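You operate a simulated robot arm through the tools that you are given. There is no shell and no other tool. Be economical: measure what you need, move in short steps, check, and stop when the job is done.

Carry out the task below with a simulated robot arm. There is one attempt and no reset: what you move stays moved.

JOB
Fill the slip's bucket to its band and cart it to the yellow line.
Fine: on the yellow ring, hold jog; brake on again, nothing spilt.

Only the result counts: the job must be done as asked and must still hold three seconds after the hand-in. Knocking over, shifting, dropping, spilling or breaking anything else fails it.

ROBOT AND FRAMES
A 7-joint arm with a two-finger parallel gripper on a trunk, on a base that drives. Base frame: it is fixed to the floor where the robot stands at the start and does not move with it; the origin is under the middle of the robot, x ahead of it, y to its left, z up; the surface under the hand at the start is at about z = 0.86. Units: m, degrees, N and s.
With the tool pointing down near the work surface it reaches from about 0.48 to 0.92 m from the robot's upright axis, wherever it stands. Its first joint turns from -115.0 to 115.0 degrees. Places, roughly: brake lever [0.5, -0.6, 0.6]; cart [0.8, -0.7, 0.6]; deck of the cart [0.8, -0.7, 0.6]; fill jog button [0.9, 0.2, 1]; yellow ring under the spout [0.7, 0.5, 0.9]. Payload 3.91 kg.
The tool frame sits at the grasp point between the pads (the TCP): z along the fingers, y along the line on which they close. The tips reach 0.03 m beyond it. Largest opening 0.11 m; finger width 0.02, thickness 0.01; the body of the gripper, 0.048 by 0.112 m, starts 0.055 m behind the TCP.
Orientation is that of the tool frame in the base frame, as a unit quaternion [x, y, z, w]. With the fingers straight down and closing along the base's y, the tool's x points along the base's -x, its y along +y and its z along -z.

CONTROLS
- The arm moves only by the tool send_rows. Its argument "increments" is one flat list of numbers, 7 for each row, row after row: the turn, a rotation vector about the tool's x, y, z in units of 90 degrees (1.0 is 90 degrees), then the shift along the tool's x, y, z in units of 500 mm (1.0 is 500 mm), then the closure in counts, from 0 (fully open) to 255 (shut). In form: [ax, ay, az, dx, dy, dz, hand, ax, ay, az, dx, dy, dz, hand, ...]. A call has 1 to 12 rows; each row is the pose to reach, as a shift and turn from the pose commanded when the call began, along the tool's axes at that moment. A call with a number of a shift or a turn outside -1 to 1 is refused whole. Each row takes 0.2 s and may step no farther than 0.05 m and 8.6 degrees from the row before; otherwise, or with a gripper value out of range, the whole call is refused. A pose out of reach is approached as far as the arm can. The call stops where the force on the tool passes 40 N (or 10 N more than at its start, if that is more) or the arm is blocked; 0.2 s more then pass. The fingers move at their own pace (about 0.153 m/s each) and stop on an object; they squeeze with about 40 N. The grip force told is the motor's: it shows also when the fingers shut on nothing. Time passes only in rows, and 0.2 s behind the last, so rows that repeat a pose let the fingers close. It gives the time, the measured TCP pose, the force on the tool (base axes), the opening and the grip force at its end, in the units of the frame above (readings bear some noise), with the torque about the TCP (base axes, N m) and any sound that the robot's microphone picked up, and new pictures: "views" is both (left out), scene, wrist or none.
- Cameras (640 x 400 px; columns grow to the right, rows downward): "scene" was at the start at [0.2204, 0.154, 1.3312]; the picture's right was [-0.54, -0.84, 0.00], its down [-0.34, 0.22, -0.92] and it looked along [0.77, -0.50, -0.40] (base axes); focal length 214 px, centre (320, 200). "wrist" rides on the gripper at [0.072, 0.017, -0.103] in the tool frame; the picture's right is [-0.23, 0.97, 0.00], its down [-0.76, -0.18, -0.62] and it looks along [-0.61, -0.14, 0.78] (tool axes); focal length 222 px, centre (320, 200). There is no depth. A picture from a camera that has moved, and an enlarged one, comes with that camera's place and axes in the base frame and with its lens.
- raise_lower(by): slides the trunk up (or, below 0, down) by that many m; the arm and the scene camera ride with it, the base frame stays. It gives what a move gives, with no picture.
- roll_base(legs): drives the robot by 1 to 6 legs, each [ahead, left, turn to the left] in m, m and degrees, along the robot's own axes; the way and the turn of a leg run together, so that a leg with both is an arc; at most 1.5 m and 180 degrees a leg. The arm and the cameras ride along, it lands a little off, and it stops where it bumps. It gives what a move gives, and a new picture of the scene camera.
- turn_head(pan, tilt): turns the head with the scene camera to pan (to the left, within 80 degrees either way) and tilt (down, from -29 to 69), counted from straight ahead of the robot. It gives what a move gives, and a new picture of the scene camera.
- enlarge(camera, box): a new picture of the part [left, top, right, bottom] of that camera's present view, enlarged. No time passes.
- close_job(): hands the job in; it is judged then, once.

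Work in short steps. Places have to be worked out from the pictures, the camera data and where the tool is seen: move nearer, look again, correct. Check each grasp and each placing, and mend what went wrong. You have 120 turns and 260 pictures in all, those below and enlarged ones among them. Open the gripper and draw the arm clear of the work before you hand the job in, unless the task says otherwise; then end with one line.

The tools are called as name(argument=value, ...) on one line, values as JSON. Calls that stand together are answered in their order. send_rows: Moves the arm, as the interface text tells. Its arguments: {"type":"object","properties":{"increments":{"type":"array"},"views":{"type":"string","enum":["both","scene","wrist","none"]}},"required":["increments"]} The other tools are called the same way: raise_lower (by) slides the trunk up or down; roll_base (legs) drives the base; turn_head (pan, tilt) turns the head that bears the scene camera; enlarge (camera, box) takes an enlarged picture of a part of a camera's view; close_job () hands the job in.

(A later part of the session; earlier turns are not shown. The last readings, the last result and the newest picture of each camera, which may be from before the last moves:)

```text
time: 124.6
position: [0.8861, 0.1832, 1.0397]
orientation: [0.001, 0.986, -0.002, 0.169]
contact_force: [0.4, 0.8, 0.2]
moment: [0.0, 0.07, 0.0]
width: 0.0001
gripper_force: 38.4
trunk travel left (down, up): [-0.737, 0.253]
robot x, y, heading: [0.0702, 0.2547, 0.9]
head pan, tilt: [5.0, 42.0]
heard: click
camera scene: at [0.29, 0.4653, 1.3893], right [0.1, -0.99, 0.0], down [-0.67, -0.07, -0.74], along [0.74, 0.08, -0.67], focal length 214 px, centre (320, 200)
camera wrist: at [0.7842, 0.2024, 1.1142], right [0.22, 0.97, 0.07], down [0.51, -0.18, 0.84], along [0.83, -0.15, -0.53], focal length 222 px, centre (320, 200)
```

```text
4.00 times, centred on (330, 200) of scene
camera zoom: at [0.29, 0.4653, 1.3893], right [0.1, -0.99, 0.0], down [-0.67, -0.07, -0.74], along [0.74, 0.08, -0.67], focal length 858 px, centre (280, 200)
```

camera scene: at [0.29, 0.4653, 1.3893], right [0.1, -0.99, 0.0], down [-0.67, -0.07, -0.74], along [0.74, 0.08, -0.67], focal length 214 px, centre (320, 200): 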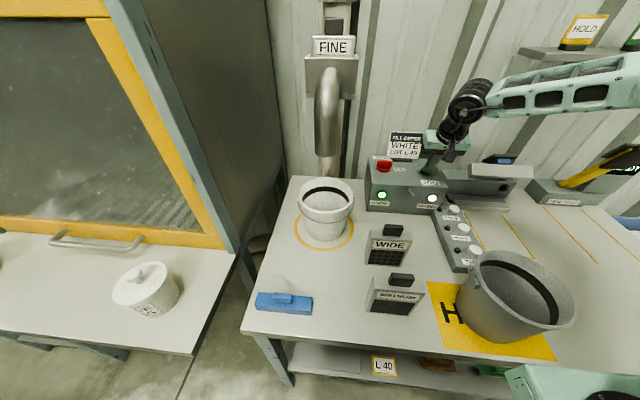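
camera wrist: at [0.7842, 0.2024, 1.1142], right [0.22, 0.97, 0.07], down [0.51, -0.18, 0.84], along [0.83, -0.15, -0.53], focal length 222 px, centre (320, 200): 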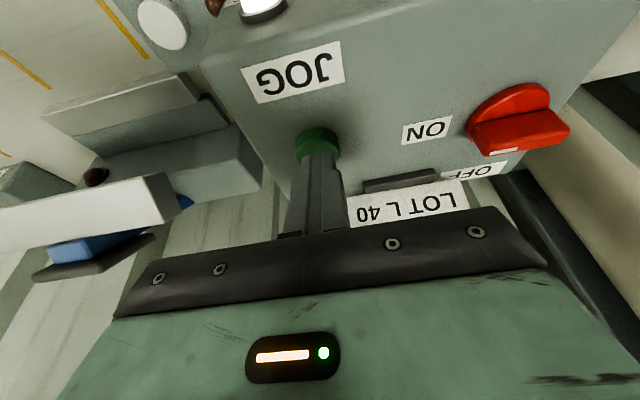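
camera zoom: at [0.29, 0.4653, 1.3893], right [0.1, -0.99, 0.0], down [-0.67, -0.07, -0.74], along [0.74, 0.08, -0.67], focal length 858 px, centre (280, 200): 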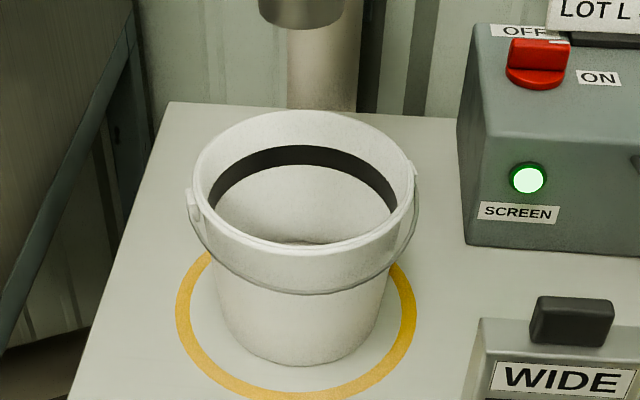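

Clicked; no visible fill yet. Press and hold, about 2 s, and look.

send_rows(increments=[0, 0, 0, 0, 0, 0.035, 255, 0, 0, 0, 0, 0, 0.05, 255, 0, 0, 0, 0, 0, 0.05, 255, 0, 0, 0, 0, 0, 0.05, 255, 0, 0, 0, 0, 0, 0.05, 255, 0, 0, 0, 0, 0, 0.05, 255, 0, 0, 0, 0, 0, 0.05, 255, 0, 0, 0, 0, 0, 0.05, 255], views="none")

enlarge(camera="scene", box=[280, 130, 400, 250])

```text
time: 126.4
position: [0.8931, 0.1818, 1.0203]
orientation: [0.002, 0.985, -0.003, 0.171]
contact_force: [1.2, 3.2, 24.8]
moment: [0.09, -0.06, 0.04]
width: 0.0
gripper_force: 37.7
trunk travel left (down, up): [-0.737, 0.253]
robot x, y, heading: [0.0689, 0.2467, 0.9]
head pan, tilt: [5.0, 42.0]
heard: click
```

```text
3.33 times, centred on (340, 190) of scene
camera zoom: at [0.2886, 0.4656, 1.3898], right [0.1, -0.99, 0.0], down [-0.67, -0.07, -0.74], along [0.74, 0.08, -0.67], focal length 715 px, centre (253, 233)
```

zoom: 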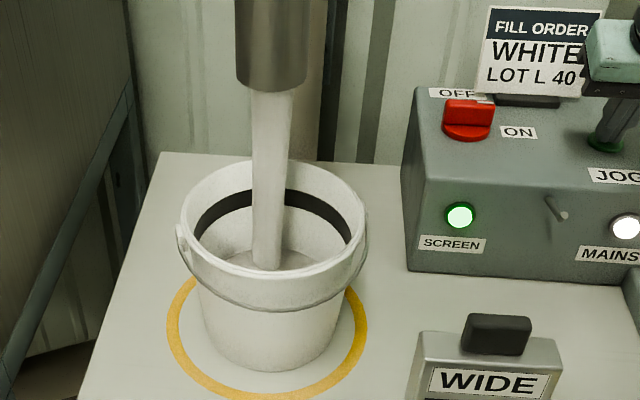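

It pours into the bucket. Keep holding 1.4 s more.

send_rows(increments=[0, 0, 0, 0, 0, 0, 255, 0, 0, 0, 0, 0, 0, 255, 0, 0, 0, 0, 0, 0, 255, 0, 0, 0, 0, 0, 0, 255, 0, 0, 0, 0, 0, 0, 255, 0, 0, 0, 0, 0, 0, 255], views="none")

enlarge(camera="scene", box=[290, 160, 370, 220])

```text
time: 127.8
position: [0.8952, 0.1813, 1.0188]
orientation: [0.002, 0.985, -0.003, 0.171]
contact_force: [5.5, 4.4, 26.9]
moment: [0.16, -0.2, 0.02]
width: 0.0005
gripper_force: 37.5
trunk travel left (down, up): [-0.737, 0.253]
robot x, y, heading: [0.064, 0.2478, 1.0]
head pan, tilt: [5.0, 42.0]
```

```text
6.67 times, centred on (330, 190) of scene
camera zoom: at [0.2887, 0.4657, 1.3898], right [0.1, -0.99, 0.0], down [-0.67, -0.07, -0.74], along [0.74, 0.08, -0.67], focal length 1430 px, centre (253, 267)
```

zoom: 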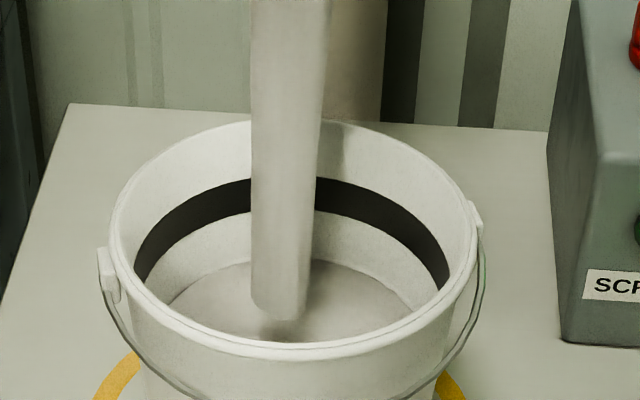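

Surface is ~6.5 px under the band's lower edge and rises ~4 px/s. Hold 1.2 s more.

send_rows(increments=[0, 0, 0, 0, 0, 0, 255, 0, 0, 0, 0, 0, 0, 255, 0, 0, 0, 0, 0, 0, 255, 0, 0, 0, 0, 0, 0, 255, 0, 0, 0, 0, 0, 0, 255], views="none")

enlarge(camera="scene", box=[290, 160, 370, 220])

```text
time: 129.0
position: [0.8939, 0.1823, 1.0191]
orientation: [0.003, 0.985, -0.004, 0.171]
contact_force: [5.8, 3.6, 26.8]
moment: [0.12, -0.21, 0.0]
width: 0.0
gripper_force: 37.3
trunk travel left (down, up): [-0.737, 0.253]
robot x, y, heading: [0.0634, 0.2506, 0.8]
head pan, tilt: [5.0, 42.0]
```

```text
6.67 times, centred on (330, 190) of scene
camera zoom: at [0.2887, 0.4656, 1.3898], right [0.1, -0.99, 0.0], down [-0.67, -0.07, -0.74], along [0.74, 0.08, -0.67], focal length 1430 px, centre (253, 267)
```

zoom: 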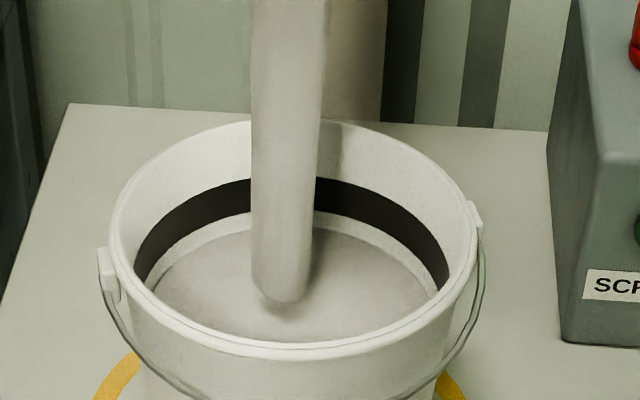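

send_rows(increments=[0, 0, 0, 0, 0, 0, 255, 0, 0, 0, 0, 0, 0, 255, 0, 0, 0, 0, 0, 0, 255, 0, 0, 0, 0, 0, 0, 255], views="none")

enlarge(camera="scene", box=[290, 160, 370, 220])

```text
time: 130.0
position: [0.8933, 0.182, 1.0198]
orientation: [0.003, 0.985, -0.003, 0.171]
contact_force: [4.8, 2.9, 25.5]
moment: [0.12, -0.22, -0.02]
width: 0.0
gripper_force: 37.3
trunk travel left (down, up): [-0.737, 0.253]
robot x, y, heading: [0.0659, 0.2545, 0.9]
head pan, tilt: [5.0, 42.0]
```

```text
6.67 times, centred on (330, 190) of scene
camera zoom: at [0.2887, 0.4656, 1.3898], right [0.1, -0.99, 0.0], down [-0.67, -0.07, -0.74], along [0.74, 0.08, -0.67], focal length 1430 px, centre (253, 267)
```

zoom: 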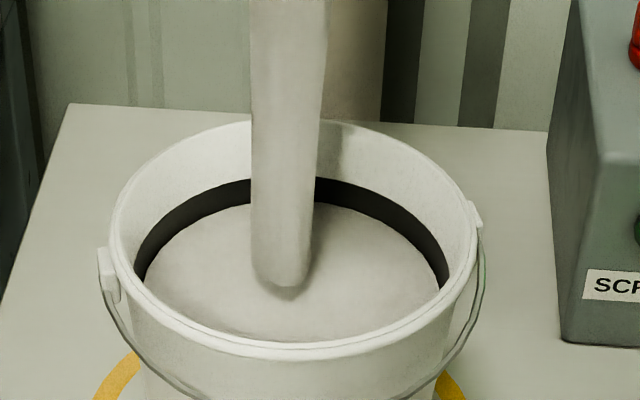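

The level is inside the lower part of the band; release now.

send_rows(increments=[0, 0, 0, 0, 0, -0.08, 255, 0, 0, 0, 0, 0, -0.12, 255, 0, 0, 0, 0, 0, -0.12, 255, 0, 0, 0, 0, 0, -0.12, 255], views="none")

enlarge(camera="scene", box=[290, 160, 370, 220])

```text
time: 131.0
position: [0.8734, 0.1835, 1.0739]
orientation: [0.003, 0.986, -0.003, 0.17]
contact_force: [0.2, 0.1, 0.2]
moment: [0.04, 0.0, 0.02]
width: 0.0001
gripper_force: 37.7
trunk travel left (down, up): [-0.737, 0.253]
robot x, y, heading: [0.0662, 0.251, 0.8]
head pan, tilt: [5.0, 42.0]
```

```text
6.67 times, centred on (330, 190) of scene
camera zoom: at [0.2896, 0.4653, 1.3896], right [0.1, -0.99, 0.0], down [-0.67, -0.07, -0.74], along [0.74, 0.08, -0.67], focal length 1430 px, centre (253, 267)
```

zoom: 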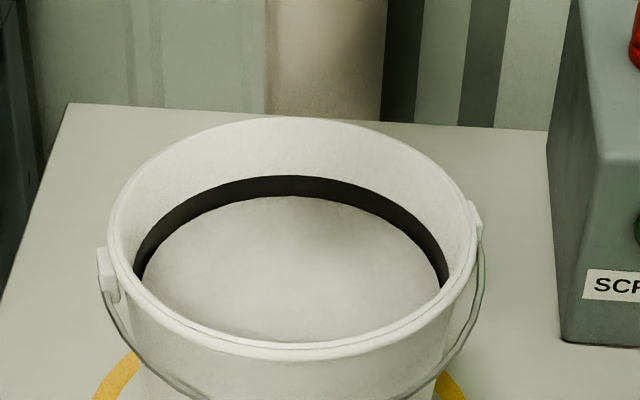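

Level sits mid-band. Now I prepare to take the bail: retreat, roll the hand 90° so it closes vertically when pitched forward.

send_rows(increments=[0, 0, 0.09, 0.04, 0.0, -0.06, 255, 0, 0, 0.18, 0.08, 0.0, -0.12, 255, 0, 0, 0.27, 0.12, 0.02, -0.18, 255, 0, 0, 0.36, 0.16, 0.04, -0.24, 255, 0, 0, 0.45, 0.2, 0.06, -0.3, 255, 0, 0, 0.54, 0.24, 0.08, -0.34, 255, 0, 0, 0.63, 0.28, 0.1, -0.37, 255, 0, 0, 0.72, 0.32, 0.12, -0.39, 255, 0, 0, 0.81, 0.36, 0.14, -0.409, 255, 0, 0, 0.9, 0.4, 0.14, -0.409, 255, 0, 0, 0.99, 0.427, 0.14, -0.409, 255], views="none")

```text
time: 133.4
position: [0.6028, 0.2565, 1.1954]
orientation: [0.694, 0.699, 0.118, 0.122]
contact_force: [-0.2, -0.2, -0.7]
moment: [-0.05, 0.01, -0.01]
width: 0.0001
gripper_force: 37.4
trunk travel left (down, up): [-0.737, 0.253]
robot x, y, heading: [0.0687, 0.2491, 0.9]
head pan, tilt: [5.0, 42.0]
```

roll_base(legs=[[-0.18, 0, 0]])

send_rows(increments=[-0.075, 0, 0, 0.01, 0.022, 0.027, 139, -0.15, 0, 0, 0.025, 0.044, 0.053, 139, -0.225, 0, 0, 0.04, 0.067, 0.08, 139, -0.3, 0, 0, 0.05, 0.089, 0.107, 139, -0.375, 0, 0, 0.063, 0.111, 0.133, 139, -0.45, 0, 0, 0.075, 0.134, 0.16, 139, -0.525, 0, 0, 0.088, 0.156, 0.187, 139, -0.6, 0, 0, 0.1, 0.178, 0.213, 139], views="both")

```text
time: 134.9
position: [0.4259, 0.2545, 1.1965]
orientation: [0.694, 0.7, 0.116, 0.123]
contact_force: [0.2, 0.0, 0.7]
moment: [0.01, 0.0, 0.0]
width: 0.0
gripper_force: 38.5
trunk travel left (down, up): [-0.737, 0.253]
robot x, y, heading: [-0.1099, 0.2504, 1.0]
head pan, tilt: [5.0, 42.0]
camera scene: at [0.1122, 0.4626, 1.3896], right [0.1, -0.99, 0.0], down [-0.67, -0.07, -0.74], along [0.74, 0.07, -0.67], focal length 214 px, centre (320, 200)
```

scene: 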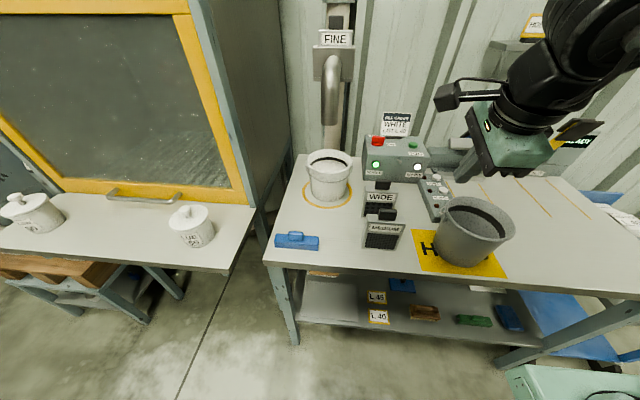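

```text
time: 136.7
position: [0.5446, 0.3053, 1.1247]
orientation: [0.561, 0.571, 0.422, 0.425]
contact_force: [-0.7, -0.6, 0.5]
moment: [0.01, -0.02, 0.0]
width: 0.0501
gripper_force: 0.0
trunk travel left (down, up): [-0.737, 0.253]
robot x, y, heading: [-0.1129, 0.2501, 0.7]
head pan, tilt: [5.0, 42.0]
camera scene: at [0.1117, 0.4624, 1.3898], right [0.1, -0.99, 0.0], down [-0.67, -0.07, -0.74], along [0.74, 0.07, -0.67], focal length 214 px, centre (320, 200)
camera wrist: at [0.4492, 0.3781, 1.1695], right [0.27, -0.22, 0.94], down [-0.64, -0.77, 0.01], along [0.72, -0.6, -0.35], focal length 222 px, centre (320, 200)
```

scene: 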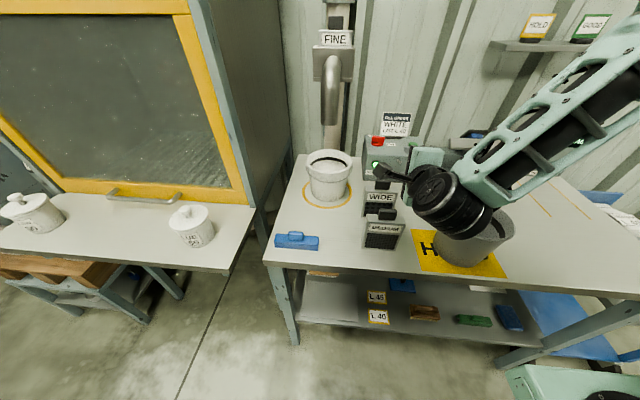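
wrist: 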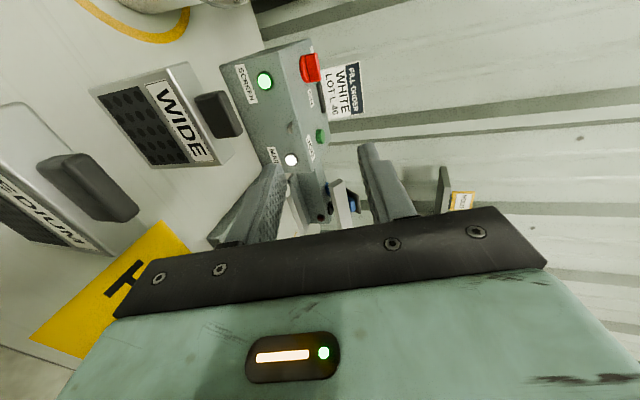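

enlarge(camera="scene", box=[290, 140, 370, 220])

```text
5.00 times, centred on (330, 180) of scene
camera zoom: at [0.1117, 0.4624, 1.3898], right [0.1, -0.99, 0.0], down [-0.67, -0.07, -0.74], along [0.74, 0.07, -0.67], focal length 1072 px, centre (270, 300)
```

zoom: 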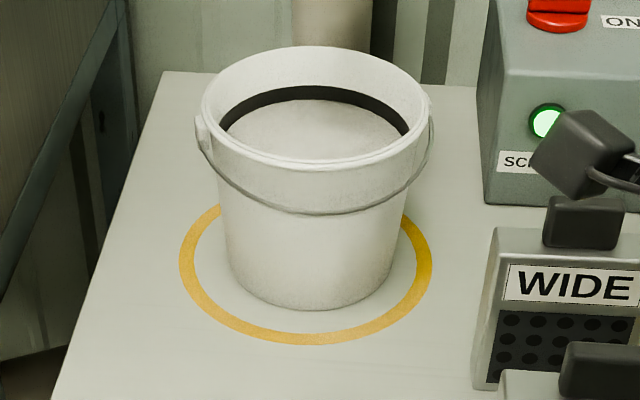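

Bail apex is near (0.677, 0.467, 0.958), about 5 mm off the wall; rim z≈0.997. I'll use a horizontal tool, lower finger under the bail, upper one over the rim. First level the tool and move over in y.

send_rows(increments=[-0.045, 0, 0, 0.08, -0.005, 0.017, 116, -0.09, 0, 0, 0.16, -0.011, 0.034, 116, -0.135, 0, 0, 0.24, -0.016, 0.05, 116, -0.175, 0, 0, 0.32, -0.022, 0.068, 116], views="none")

```text
time: 137.7
position: [0.5737, 0.4661, 1.1011]
orientation: [0.499, 0.507, 0.496, 0.498]
contact_force: [0.2, -0.4, 0.6]
moment: [0.02, 0.04, 0.05]
width: 0.06
gripper_force: 0.0
trunk travel left (down, up): [-0.737, 0.253]
robot x, y, heading: [-0.1179, 0.2459, 0.9]
head pan, tilt: [5.0, 42.0]
```

send_rows(increments=[0, 0.04, 0, 0, -0.08, 0.01, 116, 0, 0.08, 0, 0, -0.16, 0.02, 116, 0, 0.11, 0, 0, -0.242, 0.036, 116, 0, 0.11, 0, 0, -0.242, 0.036, 116], views="both")

enlarge(camera="scene", box=[270, 130, 430, 260])

```text
time: 138.7
position: [0.5867, 0.4666, 0.9817]
orientation: [0.454, 0.548, 0.538, 0.452]
contact_force: [0.6, -0.4, 1.0]
moment: [-0.05, 0.02, 0.02]
width: 0.06
gripper_force: 0.0
trunk travel left (down, up): [-0.737, 0.253]
robot x, y, heading: [-0.1089, 0.2453, 0.6]
head pan, tilt: [5.0, 42.0]
camera scene: at [0.1121, 0.4627, 1.3896], right [0.1, -0.99, 0.0], down [-0.67, -0.07, -0.74], along [0.74, 0.07, -0.67], focal length 214 px, centre (320, 200)
camera wrist: at [0.473, 0.5215, 1.0001], right [0.05, -0.21, 0.98], down [-0.48, -0.86, -0.16], along [0.88, -0.46, -0.15], focal length 222 px, centre (320, 200)
```

scene: 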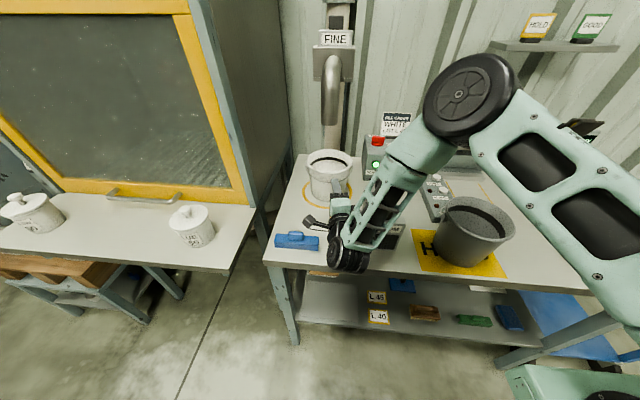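
wrist: 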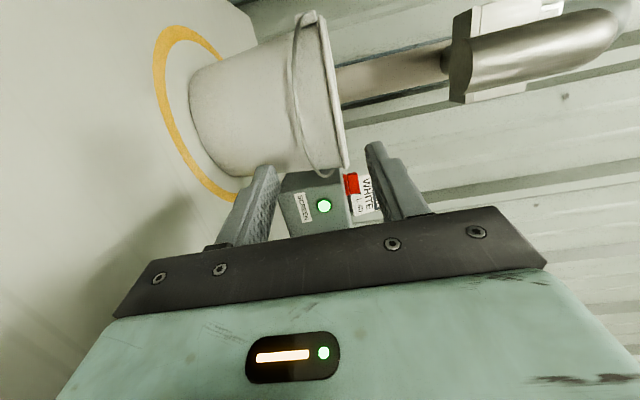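

```text
3.08 times, centred on (350, 195) of scene
camera zoom: at [0.1121, 0.4627, 1.3896], right [0.1, -0.99, 0.0], down [-0.67, -0.07, -0.74], along [0.74, 0.07, -0.67], focal length 660 px, centre (228, 215)
```

zoom: 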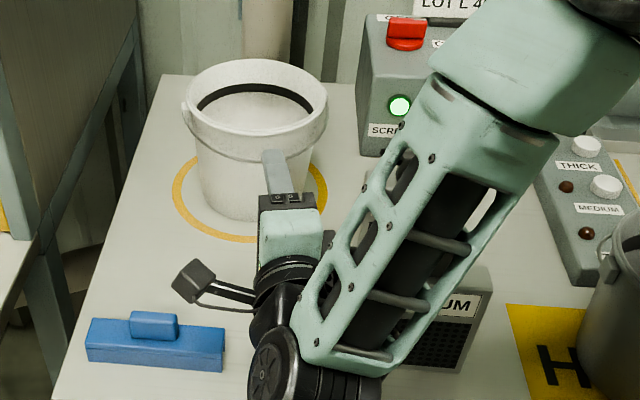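

Lower finger is under bail height, upper finger over the rim. Advance 0.052 m and look.

send_rows(increments=[0, 0, 0, 0, 0, 0.04, 116, 0, 0, 0, 0, 0, 0.08, 116, 0, 0, 0, 0, 0, 0.104, 116], views="wrist")

enlarge(camera="wrist", box=[160, 20, 420, 220])

enlarge(camera="scene", box=[290, 140, 370, 220])

```text
time: 139.5
position: [0.6416, 0.4718, 0.9803]
orientation: [0.453, 0.548, 0.538, 0.452]
contact_force: [0.0, -0.1, 0.4]
moment: [-0.01, 0.0, 0.01]
width: 0.0598
gripper_force: 0.2
trunk travel left (down, up): [-0.737, 0.253]
robot x, y, heading: [-0.1127, 0.2518, 1.0]
head pan, tilt: [5.0, 42.0]
camera wrist: at [0.5277, 0.5275, 0.999], right [0.05, -0.21, 0.98], down [-0.48, -0.86, -0.16], along [0.88, -0.46, -0.15], focal length 222 px, centre (320, 200)
```

wrist: 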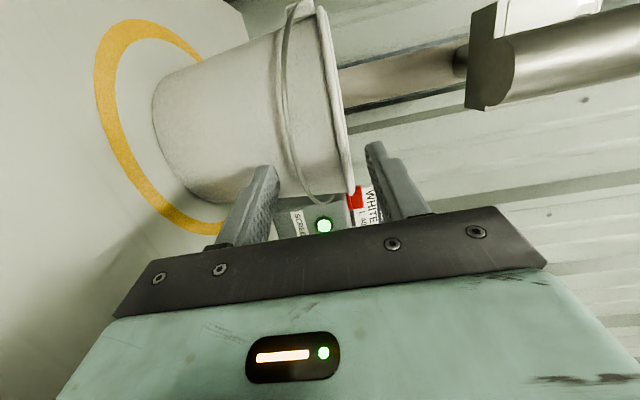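

```text
2.00 times, centred on (290, 120) of wrist
camera zoom: at [0.5277, 0.5275, 0.999], right [0.05, -0.21, 0.98], down [-0.48, -0.86, -0.16], along [0.88, -0.46, -0.15], focal length 444 px, centre (380, 360)
```

zoom: 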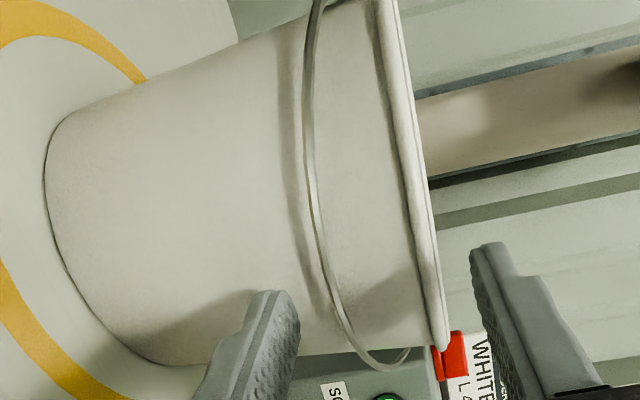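

```text
5.00 times, centred on (330, 180) of scene
camera zoom: at [0.1121, 0.4627, 1.3896], right [0.1, -0.99, 0.0], down [-0.67, -0.07, -0.74], along [0.74, 0.07, -0.67], focal length 1072 px, centre (270, 300)
```

zoom: 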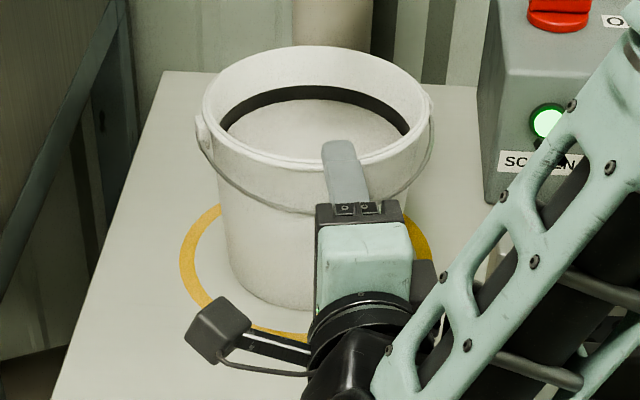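

The bail stands off the wall a little. Advance 9 mm more, then lift 25 mm to scoop the bail.

send_rows(increments=[0, 0, 0, 0, 0, 0.018, 116, 0, 0, 0, 0, 0, 0.018, 116, 0, 0, 0, 0, 0.02, 0.018, 116, 0, 0, 0, 0, 0.045, 0.016, 116], views="wrist")

enlarge(camera="wrist", box=[160, 20, 420, 220])

enlarge(camera="scene", box=[290, 140, 370, 220])

```text
time: 140.5
position: [0.647, 0.4753, 1.0011]
orientation: [0.453, 0.549, 0.538, 0.452]
contact_force: [0.6, -0.3, -0.3]
moment: [-0.01, -0.03, -0.02]
width: 0.06
gripper_force: 0.0
trunk travel left (down, up): [-0.737, 0.253]
robot x, y, heading: [-0.1102, 0.2484, 0.9]
head pan, tilt: [5.0, 42.0]
camera wrist: at [0.5339, 0.5287, 1.0194], right [0.05, -0.21, 0.98], down [-0.48, -0.86, -0.16], along [0.88, -0.46, -0.15], focal length 222 px, centre (320, 200)
```

wrist: 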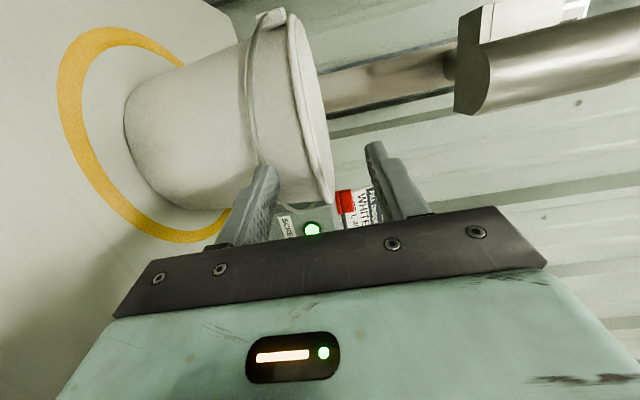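

```text
2.00 times, centred on (290, 120) of wrist
camera zoom: at [0.5339, 0.5287, 1.0194], right [0.05, -0.21, 0.98], down [-0.48, -0.86, -0.16], along [0.88, -0.46, -0.15], focal length 444 px, centre (380, 360)
```

zoom: 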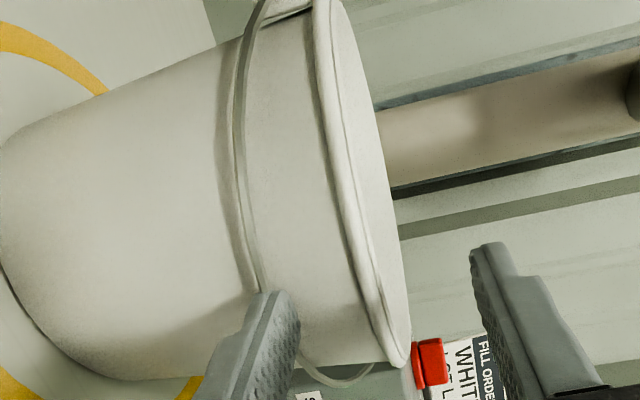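

```text
5.00 times, centred on (330, 180) of scene
camera zoom: at [0.1123, 0.4627, 1.3895], right [0.1, -0.99, 0.0], down [-0.67, -0.07, -0.74], along [0.74, 0.07, -0.67], focal length 1072 px, centre (270, 300)
```

zoom: 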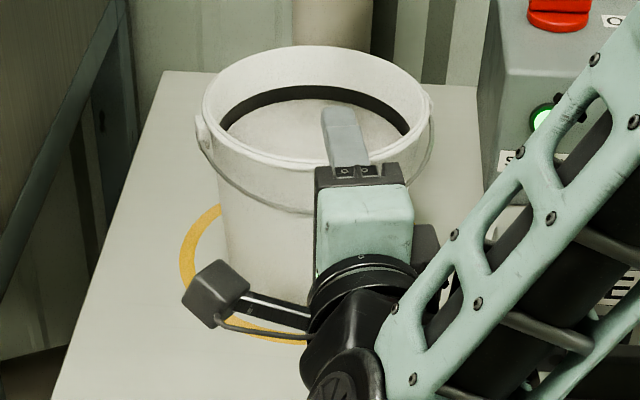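

The finger stayed outside the bail. Go down again, and advance 6 mm deeper, reading the force.

send_rows(increments=[0, 0, 0, 0, -0.025, -0.004, 116, 0, 0, 0, 0, -0.05, -0.004, 116, 0, 0, 0, 0, -0.05, 0.006, 116, 0, 0, 0, 0, -0.05, 0.014, 116], views="none")

enlarge(camera="wrist", box=[160, 20, 420, 220])

```text
time: 141.5
position: [0.6544, 0.4746, 0.9768]
orientation: [0.454, 0.549, 0.537, 0.452]
contact_force: [-2.3, 0.1, 0.8]
moment: [-0.02, 0.09, -0.01]
width: 0.0596
gripper_force: 0.1
trunk travel left (down, up): [-0.737, 0.253]
robot x, y, heading: [-0.1107, 0.2475, 0.8]
head pan, tilt: [5.0, 42.0]
```

```text
2.00 times, centred on (290, 120) of wrist
camera zoom: at [0.5404, 0.5297, 0.9954], right [0.05, -0.21, 0.98], down [-0.48, -0.86, -0.16], along [0.88, -0.46, -0.15], focal length 444 px, centre (380, 360)
```

zoom: 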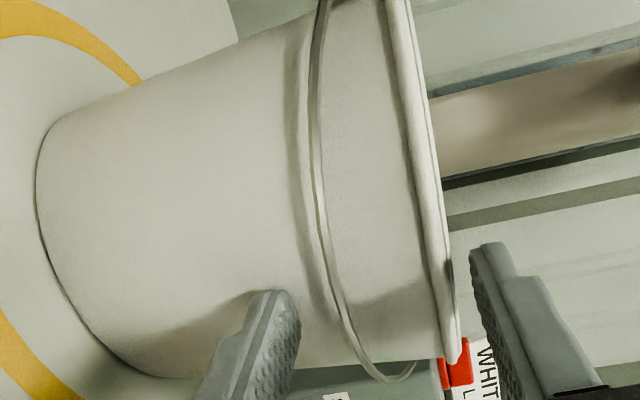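

Slight contact with the wall now. Lift 25 mm.

send_rows(increments=[0, 0, 0, 0, 0.02, -0.001, 116, 0, 0, 0, 0, 0.04, -0.003, 116, 0, 0, 0, 0, 0.056, -0.006, 116], views="none")

enlarge(camera="wrist", box=[160, 20, 420, 220])

```text
time: 142.3
position: [0.6528, 0.4737, 1.0041]
orientation: [0.454, 0.549, 0.537, 0.452]
contact_force: [0.5, -0.3, -0.9]
moment: [0.0, 0.02, -0.01]
width: 0.0602
gripper_force: 0.1
trunk travel left (down, up): [-0.737, 0.253]
robot x, y, heading: [-0.113, 0.2494, 1.0]
head pan, tilt: [5.0, 42.0]
```

```text
2.00 times, centred on (290, 120) of wrist
camera zoom: at [0.5388, 0.5283, 1.0235], right [0.05, -0.21, 0.98], down [-0.48, -0.86, -0.16], along [0.88, -0.46, -0.15], focal length 444 px, centre (380, 360)
```

zoom: 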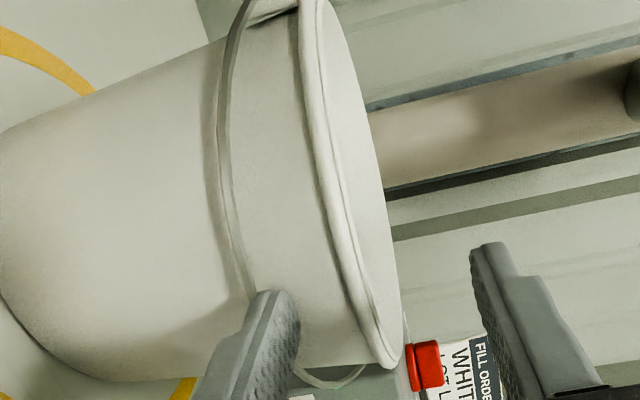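

enlarge(camera="wrist", box=[230, 100, 360, 220])

enlarge(camera="scene", box=[305, 150, 365, 195])

```text
3.33 times, centred on (295, 160) of wrist
camera zoom: at [0.5388, 0.5283, 1.0235], right [0.05, -0.21, 0.98], down [-0.48, -0.86, -0.16], along [0.88, -0.46, -0.15], focal length 740 px, centre (403, 333)
```

zoom: 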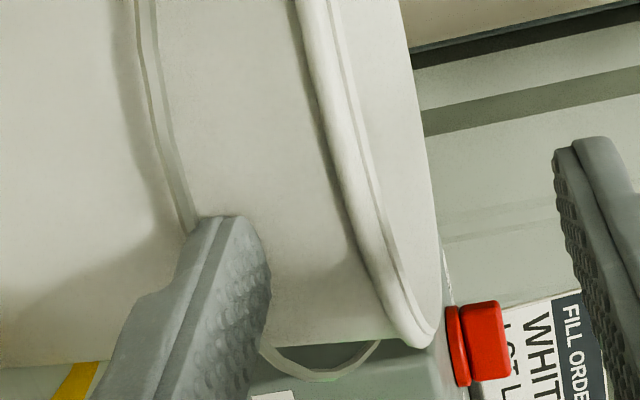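

```text
8.89 times, centred on (335, 172) of scene
camera zoom: at [0.1123, 0.4627, 1.3896], right [0.1, -0.99, 0.0], down [-0.67, -0.07, -0.74], along [0.74, 0.07, -0.67], focal length 1906 px, centre (187, 444)
```

zoom: 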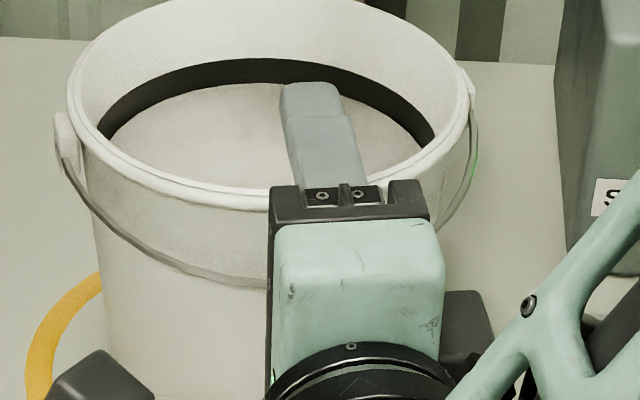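

The finger slid past outside the wire. I'll back off, pitch the tool down 25° with a wider gap so that the lower finger's inner corner leads under the bail while the upper finger goes over the rim.

send_rows(increments=[0, 0, 0, 0, 0, -0.05, 116, 0, 0, 0, 0, 0, -0.09, 116, 0.09, 0, 0, 0, -0.004, -0.09, 70, 0.18, 0, 0, 0, -0.01, -0.09, 70, 0.27, 0, 0, 0, -0.014, -0.09, 70, 0.28, 0, 0, 0, -0.014, -0.09, 70], views="none")

enlarge(camera="wrist", box=[160, 20, 420, 220])

```text
time: 143.7
position: [0.6076, 0.4677, 0.9986]
orientation: [0.542, 0.652, 0.404, 0.343]
contact_force: [-0.4, -0.3, 1.0]
moment: [0.0, 0.01, 0.04]
width: 0.0797
gripper_force: 0.0
trunk travel left (down, up): [-0.737, 0.253]
robot x, y, heading: [-0.1102, 0.2484, 0.8]
head pan, tilt: [5.0, 42.0]
```

```text
2.00 times, centred on (290, 120) of wrist
camera zoom: at [0.5117, 0.5248, 1.0595], right [0.46, -0.14, 0.88], down [-0.49, -0.86, 0.12], along [0.74, -0.49, -0.47], focal length 444 px, centre (380, 360)
```

zoom: 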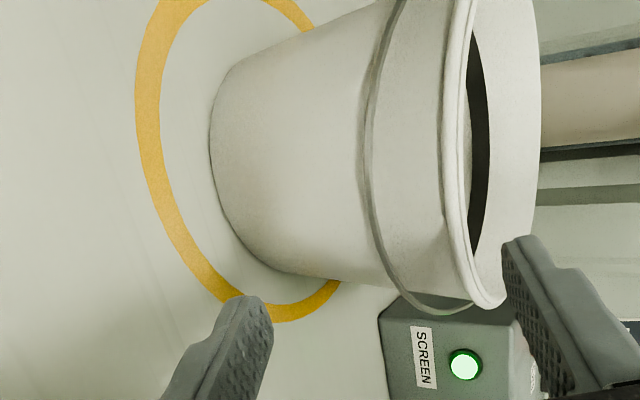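

send_rows(increments=[0, 0, 0, 0, -0.0252, 0.0122, 70, 0, 0, 0, 0, 0.001, 0.066, 70, 0, 0, 0, 0, 0.0274, 0.12, 70, 0, 0, 0, 0, 0.0274, 0.12, 70], views="none")

enlarge(camera="wrist", box=[200, 60, 400, 220])

```text
time: 144.7
position: [0.6687, 0.4764, 0.9861]
orientation: [0.542, 0.653, 0.405, 0.342]
contact_force: [0.5, 0.4, 0.4]
moment: [-0.01, 0.01, 0.0]
width: 0.0797
gripper_force: 0.0
trunk travel left (down, up): [-0.737, 0.253]
robot x, y, heading: [-0.1116, 0.2436, 0.9]
head pan, tilt: [5.0, 42.0]
```

```text
2.50 times, centred on (300, 140) of wrist
camera zoom: at [0.5718, 0.5337, 1.0464], right [0.46, -0.14, 0.88], down [-0.49, -0.86, 0.12], along [0.74, -0.49, -0.47], focal length 555 px, centre (370, 350)
```

zoom: 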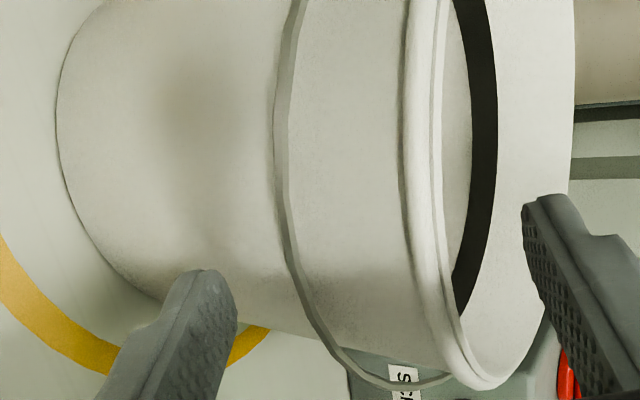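

send_rows(increments=[0, 0, 0, 0, 0.005, 0.0105, 70, 0, 0, 0, 0, 0.005, 0.0105, 70], views="none")

enlarge(camera="wrist", box=[200, 60, 400, 220])

```text
time: 145.3
position: [0.6747, 0.4766, 0.985]
orientation: [0.542, 0.652, 0.405, 0.342]
contact_force: [0.2, -0.3, 0.7]
moment: [0.01, 0.0, 0.02]
width: 0.0797
gripper_force: 0.1
trunk travel left (down, up): [-0.737, 0.253]
robot x, y, heading: [-0.1105, 0.2488, 0.9]
head pan, tilt: [5.0, 42.0]
```

```text
2.50 times, centred on (300, 140) of wrist
camera zoom: at [0.5776, 0.535, 1.0465], right [0.46, -0.14, 0.88], down [-0.49, -0.86, 0.12], along [0.74, -0.49, -0.46], focal length 555 px, centre (370, 350)
```

zoom: 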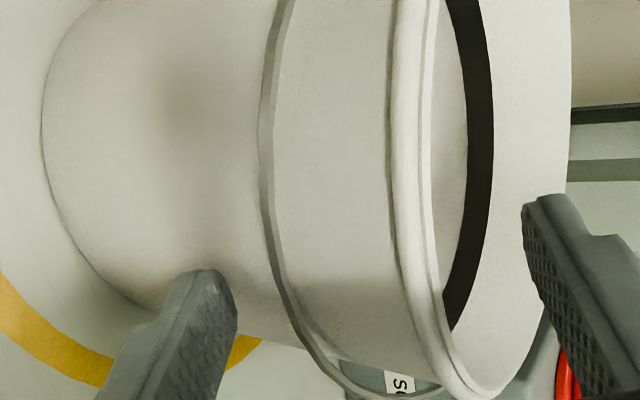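

send_rows(increments=[0, 0, 0, 0, 0.0035, 0.0072, 70, 0, 0, 0, 0, 0.007, 0.0144, 70, 0, 0, 0, 0, 0.007, 0.0144, 70], views="none")

enlarge(camera="wrist", box=[200, 60, 400, 220])

```text
time: 146.1
position: [0.6814, 0.4803, 0.9862]
orientation: [0.542, 0.653, 0.403, 0.343]
contact_force: [-3.8, 0.2, 0.5]
moment: [0.04, 0.13, 0.0]
width: 0.0804
gripper_force: 0.7
trunk travel left (down, up): [-0.737, 0.253]
robot x, y, heading: [-0.1113, 0.2452, 0.7]
head pan, tilt: [5.0, 42.0]
```

```text
2.50 times, centred on (300, 140) of wrist
camera zoom: at [0.5845, 0.5382, 1.0464], right [0.46, -0.14, 0.88], down [-0.49, -0.86, 0.12], along [0.74, -0.49, -0.47], focal length 555 px, centre (370, 350)
```

zoom: 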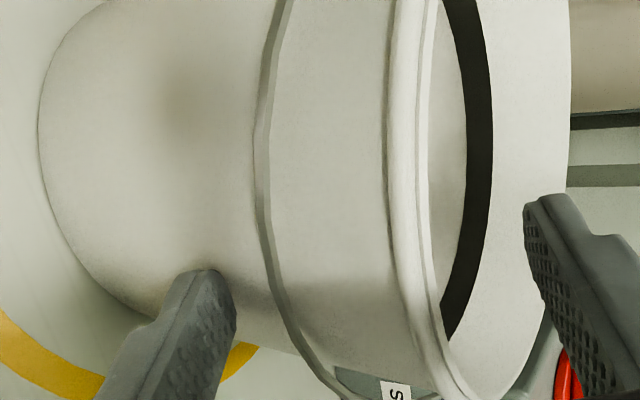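

Light contact (3.8 N). Lift 30 mm straight up keeping the contact.

send_rows(increments=[0, 0, 0, 0, 0.018, -0.0088, 70, 0, 0, 0, 0, 0.036, -0.0175, 70, 0, 0, 0, 0, 0.054, -0.0263, 70, 0, 0, 0, 0, 0.072, -0.035, 70], views="none")

enlarge(camera="wrist", box=[200, 60, 400, 220])

```text
time: 147.1
position: [0.682, 0.4792, 1.0266]
orientation: [0.541, 0.653, 0.405, 0.343]
contact_force: [-3.6, -1.7, -0.5]
moment: [-0.07, 0.13, -0.04]
width: 0.0801
gripper_force: 0.1
trunk travel left (down, up): [-0.737, 0.253]
robot x, y, heading: [-0.1121, 0.2494, 0.9]
head pan, tilt: [5.0, 42.0]
```

```text
2.50 times, centred on (300, 140) of wrist
camera zoom: at [0.5854, 0.5377, 1.0872], right [0.46, -0.14, 0.88], down [-0.49, -0.86, 0.12], along [0.74, -0.49, -0.46], focal length 555 px, centre (370, 350)
```

zoom: 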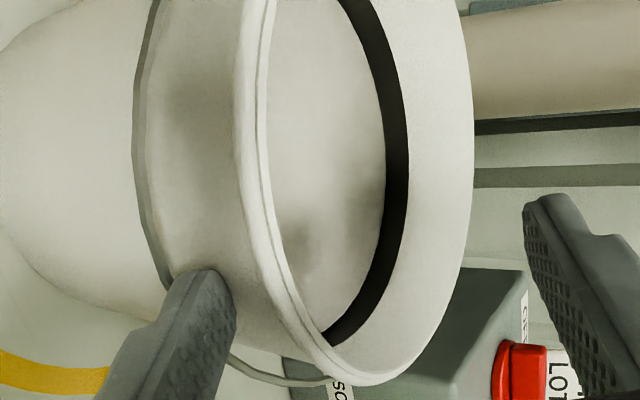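

enlarge(camera="scene", box=[300, 145, 365, 195])

enlarge(camera="wrist", box=[230, 150, 320, 220])

```text
8.00 times, centred on (332, 170) of scene
camera zoom: at [0.1122, 0.4626, 1.3896], right [0.1, -0.99, 0.0], down [-0.67, -0.07, -0.74], along [0.74, 0.07, -0.67], focal length 1716 px, centre (220, 440)
```

zoom: 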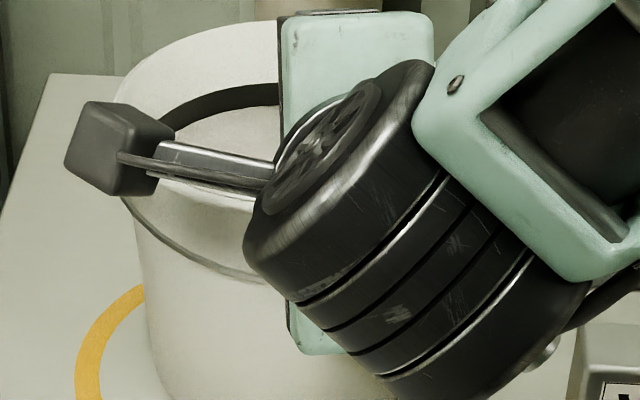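

```text
5.71 times, centred on (275, 185) of wrist
camera zoom: at [0.5854, 0.5377, 1.0872], right [0.46, -0.14, 0.88], down [-0.49, -0.86, 0.12], along [0.74, -0.49, -0.46], focal length 1269 px, centre (577, 286)
```

zoom: 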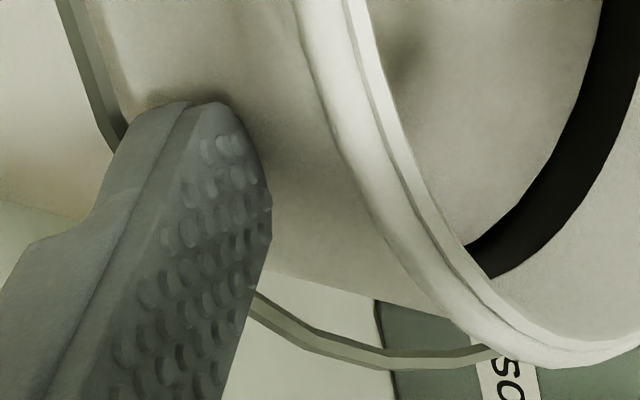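

The finger passes the wire without moving it: the bail is only decoration. I'll instead pinch the bucket wall deeply at its -y side with a forward-tilted tool (clear of the spout). Retreat first.

send_rows(increments=[0, 0, 0, 0, -0.035, -0.072, 70, 0, 0, 0, 0, -0.07, -0.144, 70, 0, 0, 0, 0, -0.016, -0.215, 70, 0, 0, 0, 0, 0.056, -0.25, 70, 0, 0, 0, -0.02, 0.128, -0.285, 70, 0, 0, 0, -0.06, 0.18, -0.33, 70], views="none")

```text
time: 148.5
position: [0.5812, 0.4348, 1.1795]
orientation: [0.541, 0.654, 0.404, 0.341]
contact_force: [0.7, -0.7, 0.2]
moment: [-0.02, -0.02, -0.01]
width: 0.08
gripper_force: 0.0
trunk travel left (down, up): [-0.737, 0.253]
robot x, y, heading: [-0.1089, 0.2468, 0.8]
head pan, tilt: [5.0, 42.0]
```

send_rows(increments=[0.08, 0, 0, 0, 0, 0, 70, 0.16, 0, 0, 0, 0, 0, 70, 0.24, 0, 0, 0, 0, 0, 70, 0.32, 0, 0, 0, 0, 0, 70, 0.4, 0, 0, 0, 0, 0, 70, 0.48, 0, 0, 0, 0, 0, 70], views="none")

send_rows(increments=[0, 0, -0.088, 0, 0, 0, 0, 0, 0, -0.176, 0, 0, 0, 0, 0, 0, -0.264, 0, 0, 0, 0, 0, 0, -0.352, 0, 0, 0, 0, 0, 0, -0.44, 0, 0, 0, 0, 0, 0, -0.528, 0, 0, 0, 0, 0, 0, -0.616, 0, 0, 0, 0, 0, 0, -0.704, 0, 0, 0, 0, 0, -0.02, -0.792, 0, 0, 0, 0, 0, -0.04, -0.88, 0, 0, 0, 0], views="both")

```text
time: 149.9
position: [0.577, 0.4325, 1.1779]
orientation: [0.63, 0.756, 0.136, 0.118]
contact_force: [-0.2, -0.1, 0.0]
moment: [0.0, -0.04, -0.01]
width: 0.0798
gripper_force: 0.0
trunk travel left (down, up): [-0.737, 0.253]
robot x, y, heading: [-0.1132, 0.2476, 1.1]
head pan, tilt: [5.0, 42.0]
```

```text
time: 152.1
position: [0.5801, 0.4318, 1.1785]
orientation: [0.006, 0.98, 0.011, 0.2]
contact_force: [0.4, 0.0, -0.4]
moment: [0.03, 0.01, -0.02]
width: 0.1101
gripper_force: 0.2
trunk travel left (down, up): [-0.737, 0.253]
robot x, y, heading: [-0.1131, 0.2477, 0.9]
head pan, tilt: [5.0, 42.0]
camera scene: at [0.1122, 0.4626, 1.3896], right [0.1, -0.99, 0.0], down [-0.67, -0.07, -0.74], along [0.74, 0.07, -0.67], focal length 214 px, centre (320, 200)
camera wrist: at [0.4728, 0.45, 1.2465], right [0.22, 0.97, 0.11], down [0.45, -0.2, 0.87], along [0.86, -0.14, -0.48], focal length 222 px, centre (320, 200)
```

scene: 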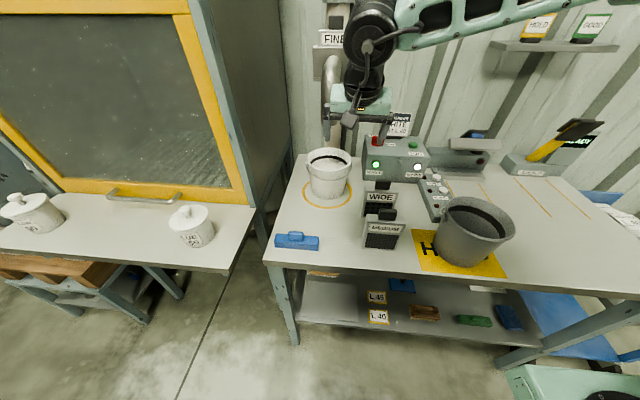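
wrist: 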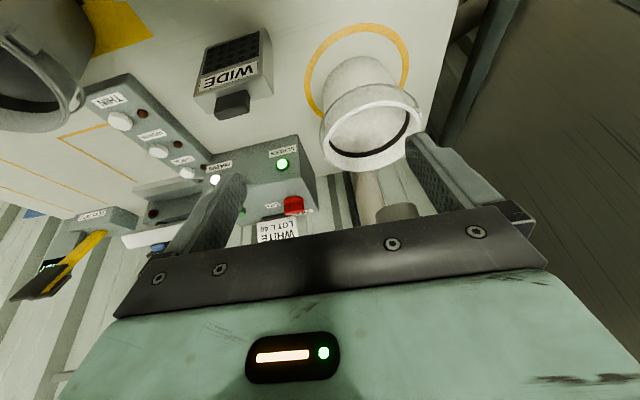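

All intact. I'll pinch at the -y side, sliding in along the tool axis (tilt 23°). Roll ahead 0.05 m first for reach.

roll_base(legs=[[0.05, 0, 0]])

```text
time: 153.0
position: [0.6302, 0.4326, 1.1795]
orientation: [0.008, 0.98, 0.01, 0.2]
contact_force: [-1.4, -0.1, 0.1]
moment: [0.02, 0.01, 0.01]
width: 0.1099
gripper_force: 0.1
trunk travel left (down, up): [-0.737, 0.253]
robot x, y, heading: [-0.0603, 0.2505, 0.6]
head pan, tilt: [5.0, 42.0]
camera scene: at [0.1619, 0.463, 1.3896], right [0.1, -0.99, 0.0], down [-0.67, -0.07, -0.74], along [0.74, 0.07, -0.67], focal length 214 px, centre (320, 200)
```

scene: 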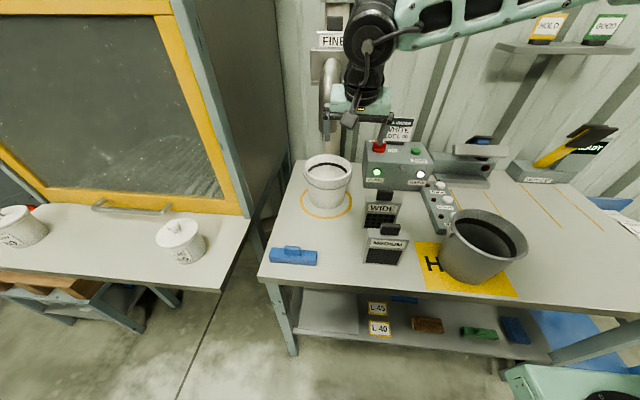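

send_rows(increments=[0, 0, 0, -0.03, -0.01, 0.07, 0, 0, 0, 0, -0.053, -0.017, 0.14, 0, 0, 0, 0, -0.053, -0.017, 0.189, 0], views="both")

enlarge(camera="scene", box=[290, 120, 390, 220])

```text
time: 153.8
position: [0.6914, 0.4238, 1.1027]
orientation: [0.007, 0.98, 0.011, 0.2]
contact_force: [-0.2, 0.9, 0.5]
moment: [-0.02, 0.0, -0.04]
width: 0.1101
gripper_force: 0.1
trunk travel left (down, up): [-0.737, 0.253]
robot x, y, heading: [-0.063, 0.2462, 0.8]
head pan, tilt: [5.0, 42.0]
camera scene: at [0.1617, 0.4629, 1.3897], right [0.1, -0.99, 0.0], down [-0.67, -0.07, -0.74], along [0.74, 0.07, -0.67], focal length 214 px, centre (320, 200)
camera wrist: at [0.5845, 0.4414, 1.1701], right [0.22, 0.97, 0.11], down [0.45, -0.2, 0.87], along [0.86, -0.14, -0.48], focal length 222 px, centre (320, 200)
```

scene: 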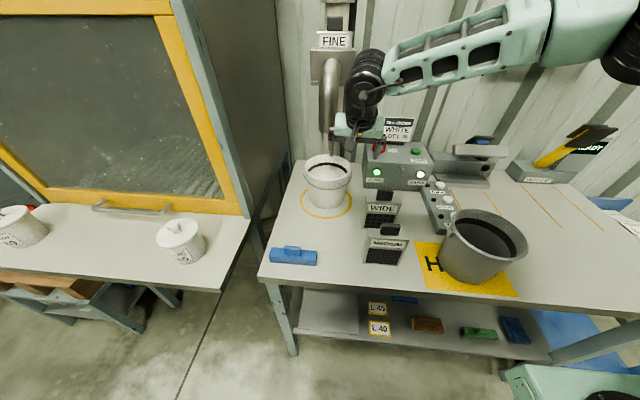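
wrist: 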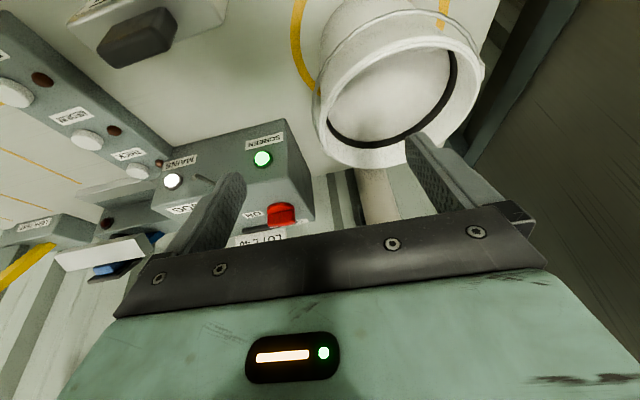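

```text
4.00 times, centred on (340, 170) of scene
camera zoom: at [0.1617, 0.4629, 1.3897], right [0.1, -0.99, 0.0], down [-0.67, -0.07, -0.74], along [0.74, 0.07, -0.67], focal length 858 px, centre (240, 320)
```

zoom: 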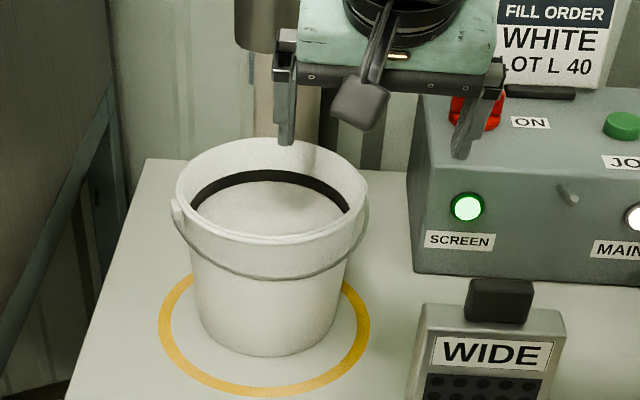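

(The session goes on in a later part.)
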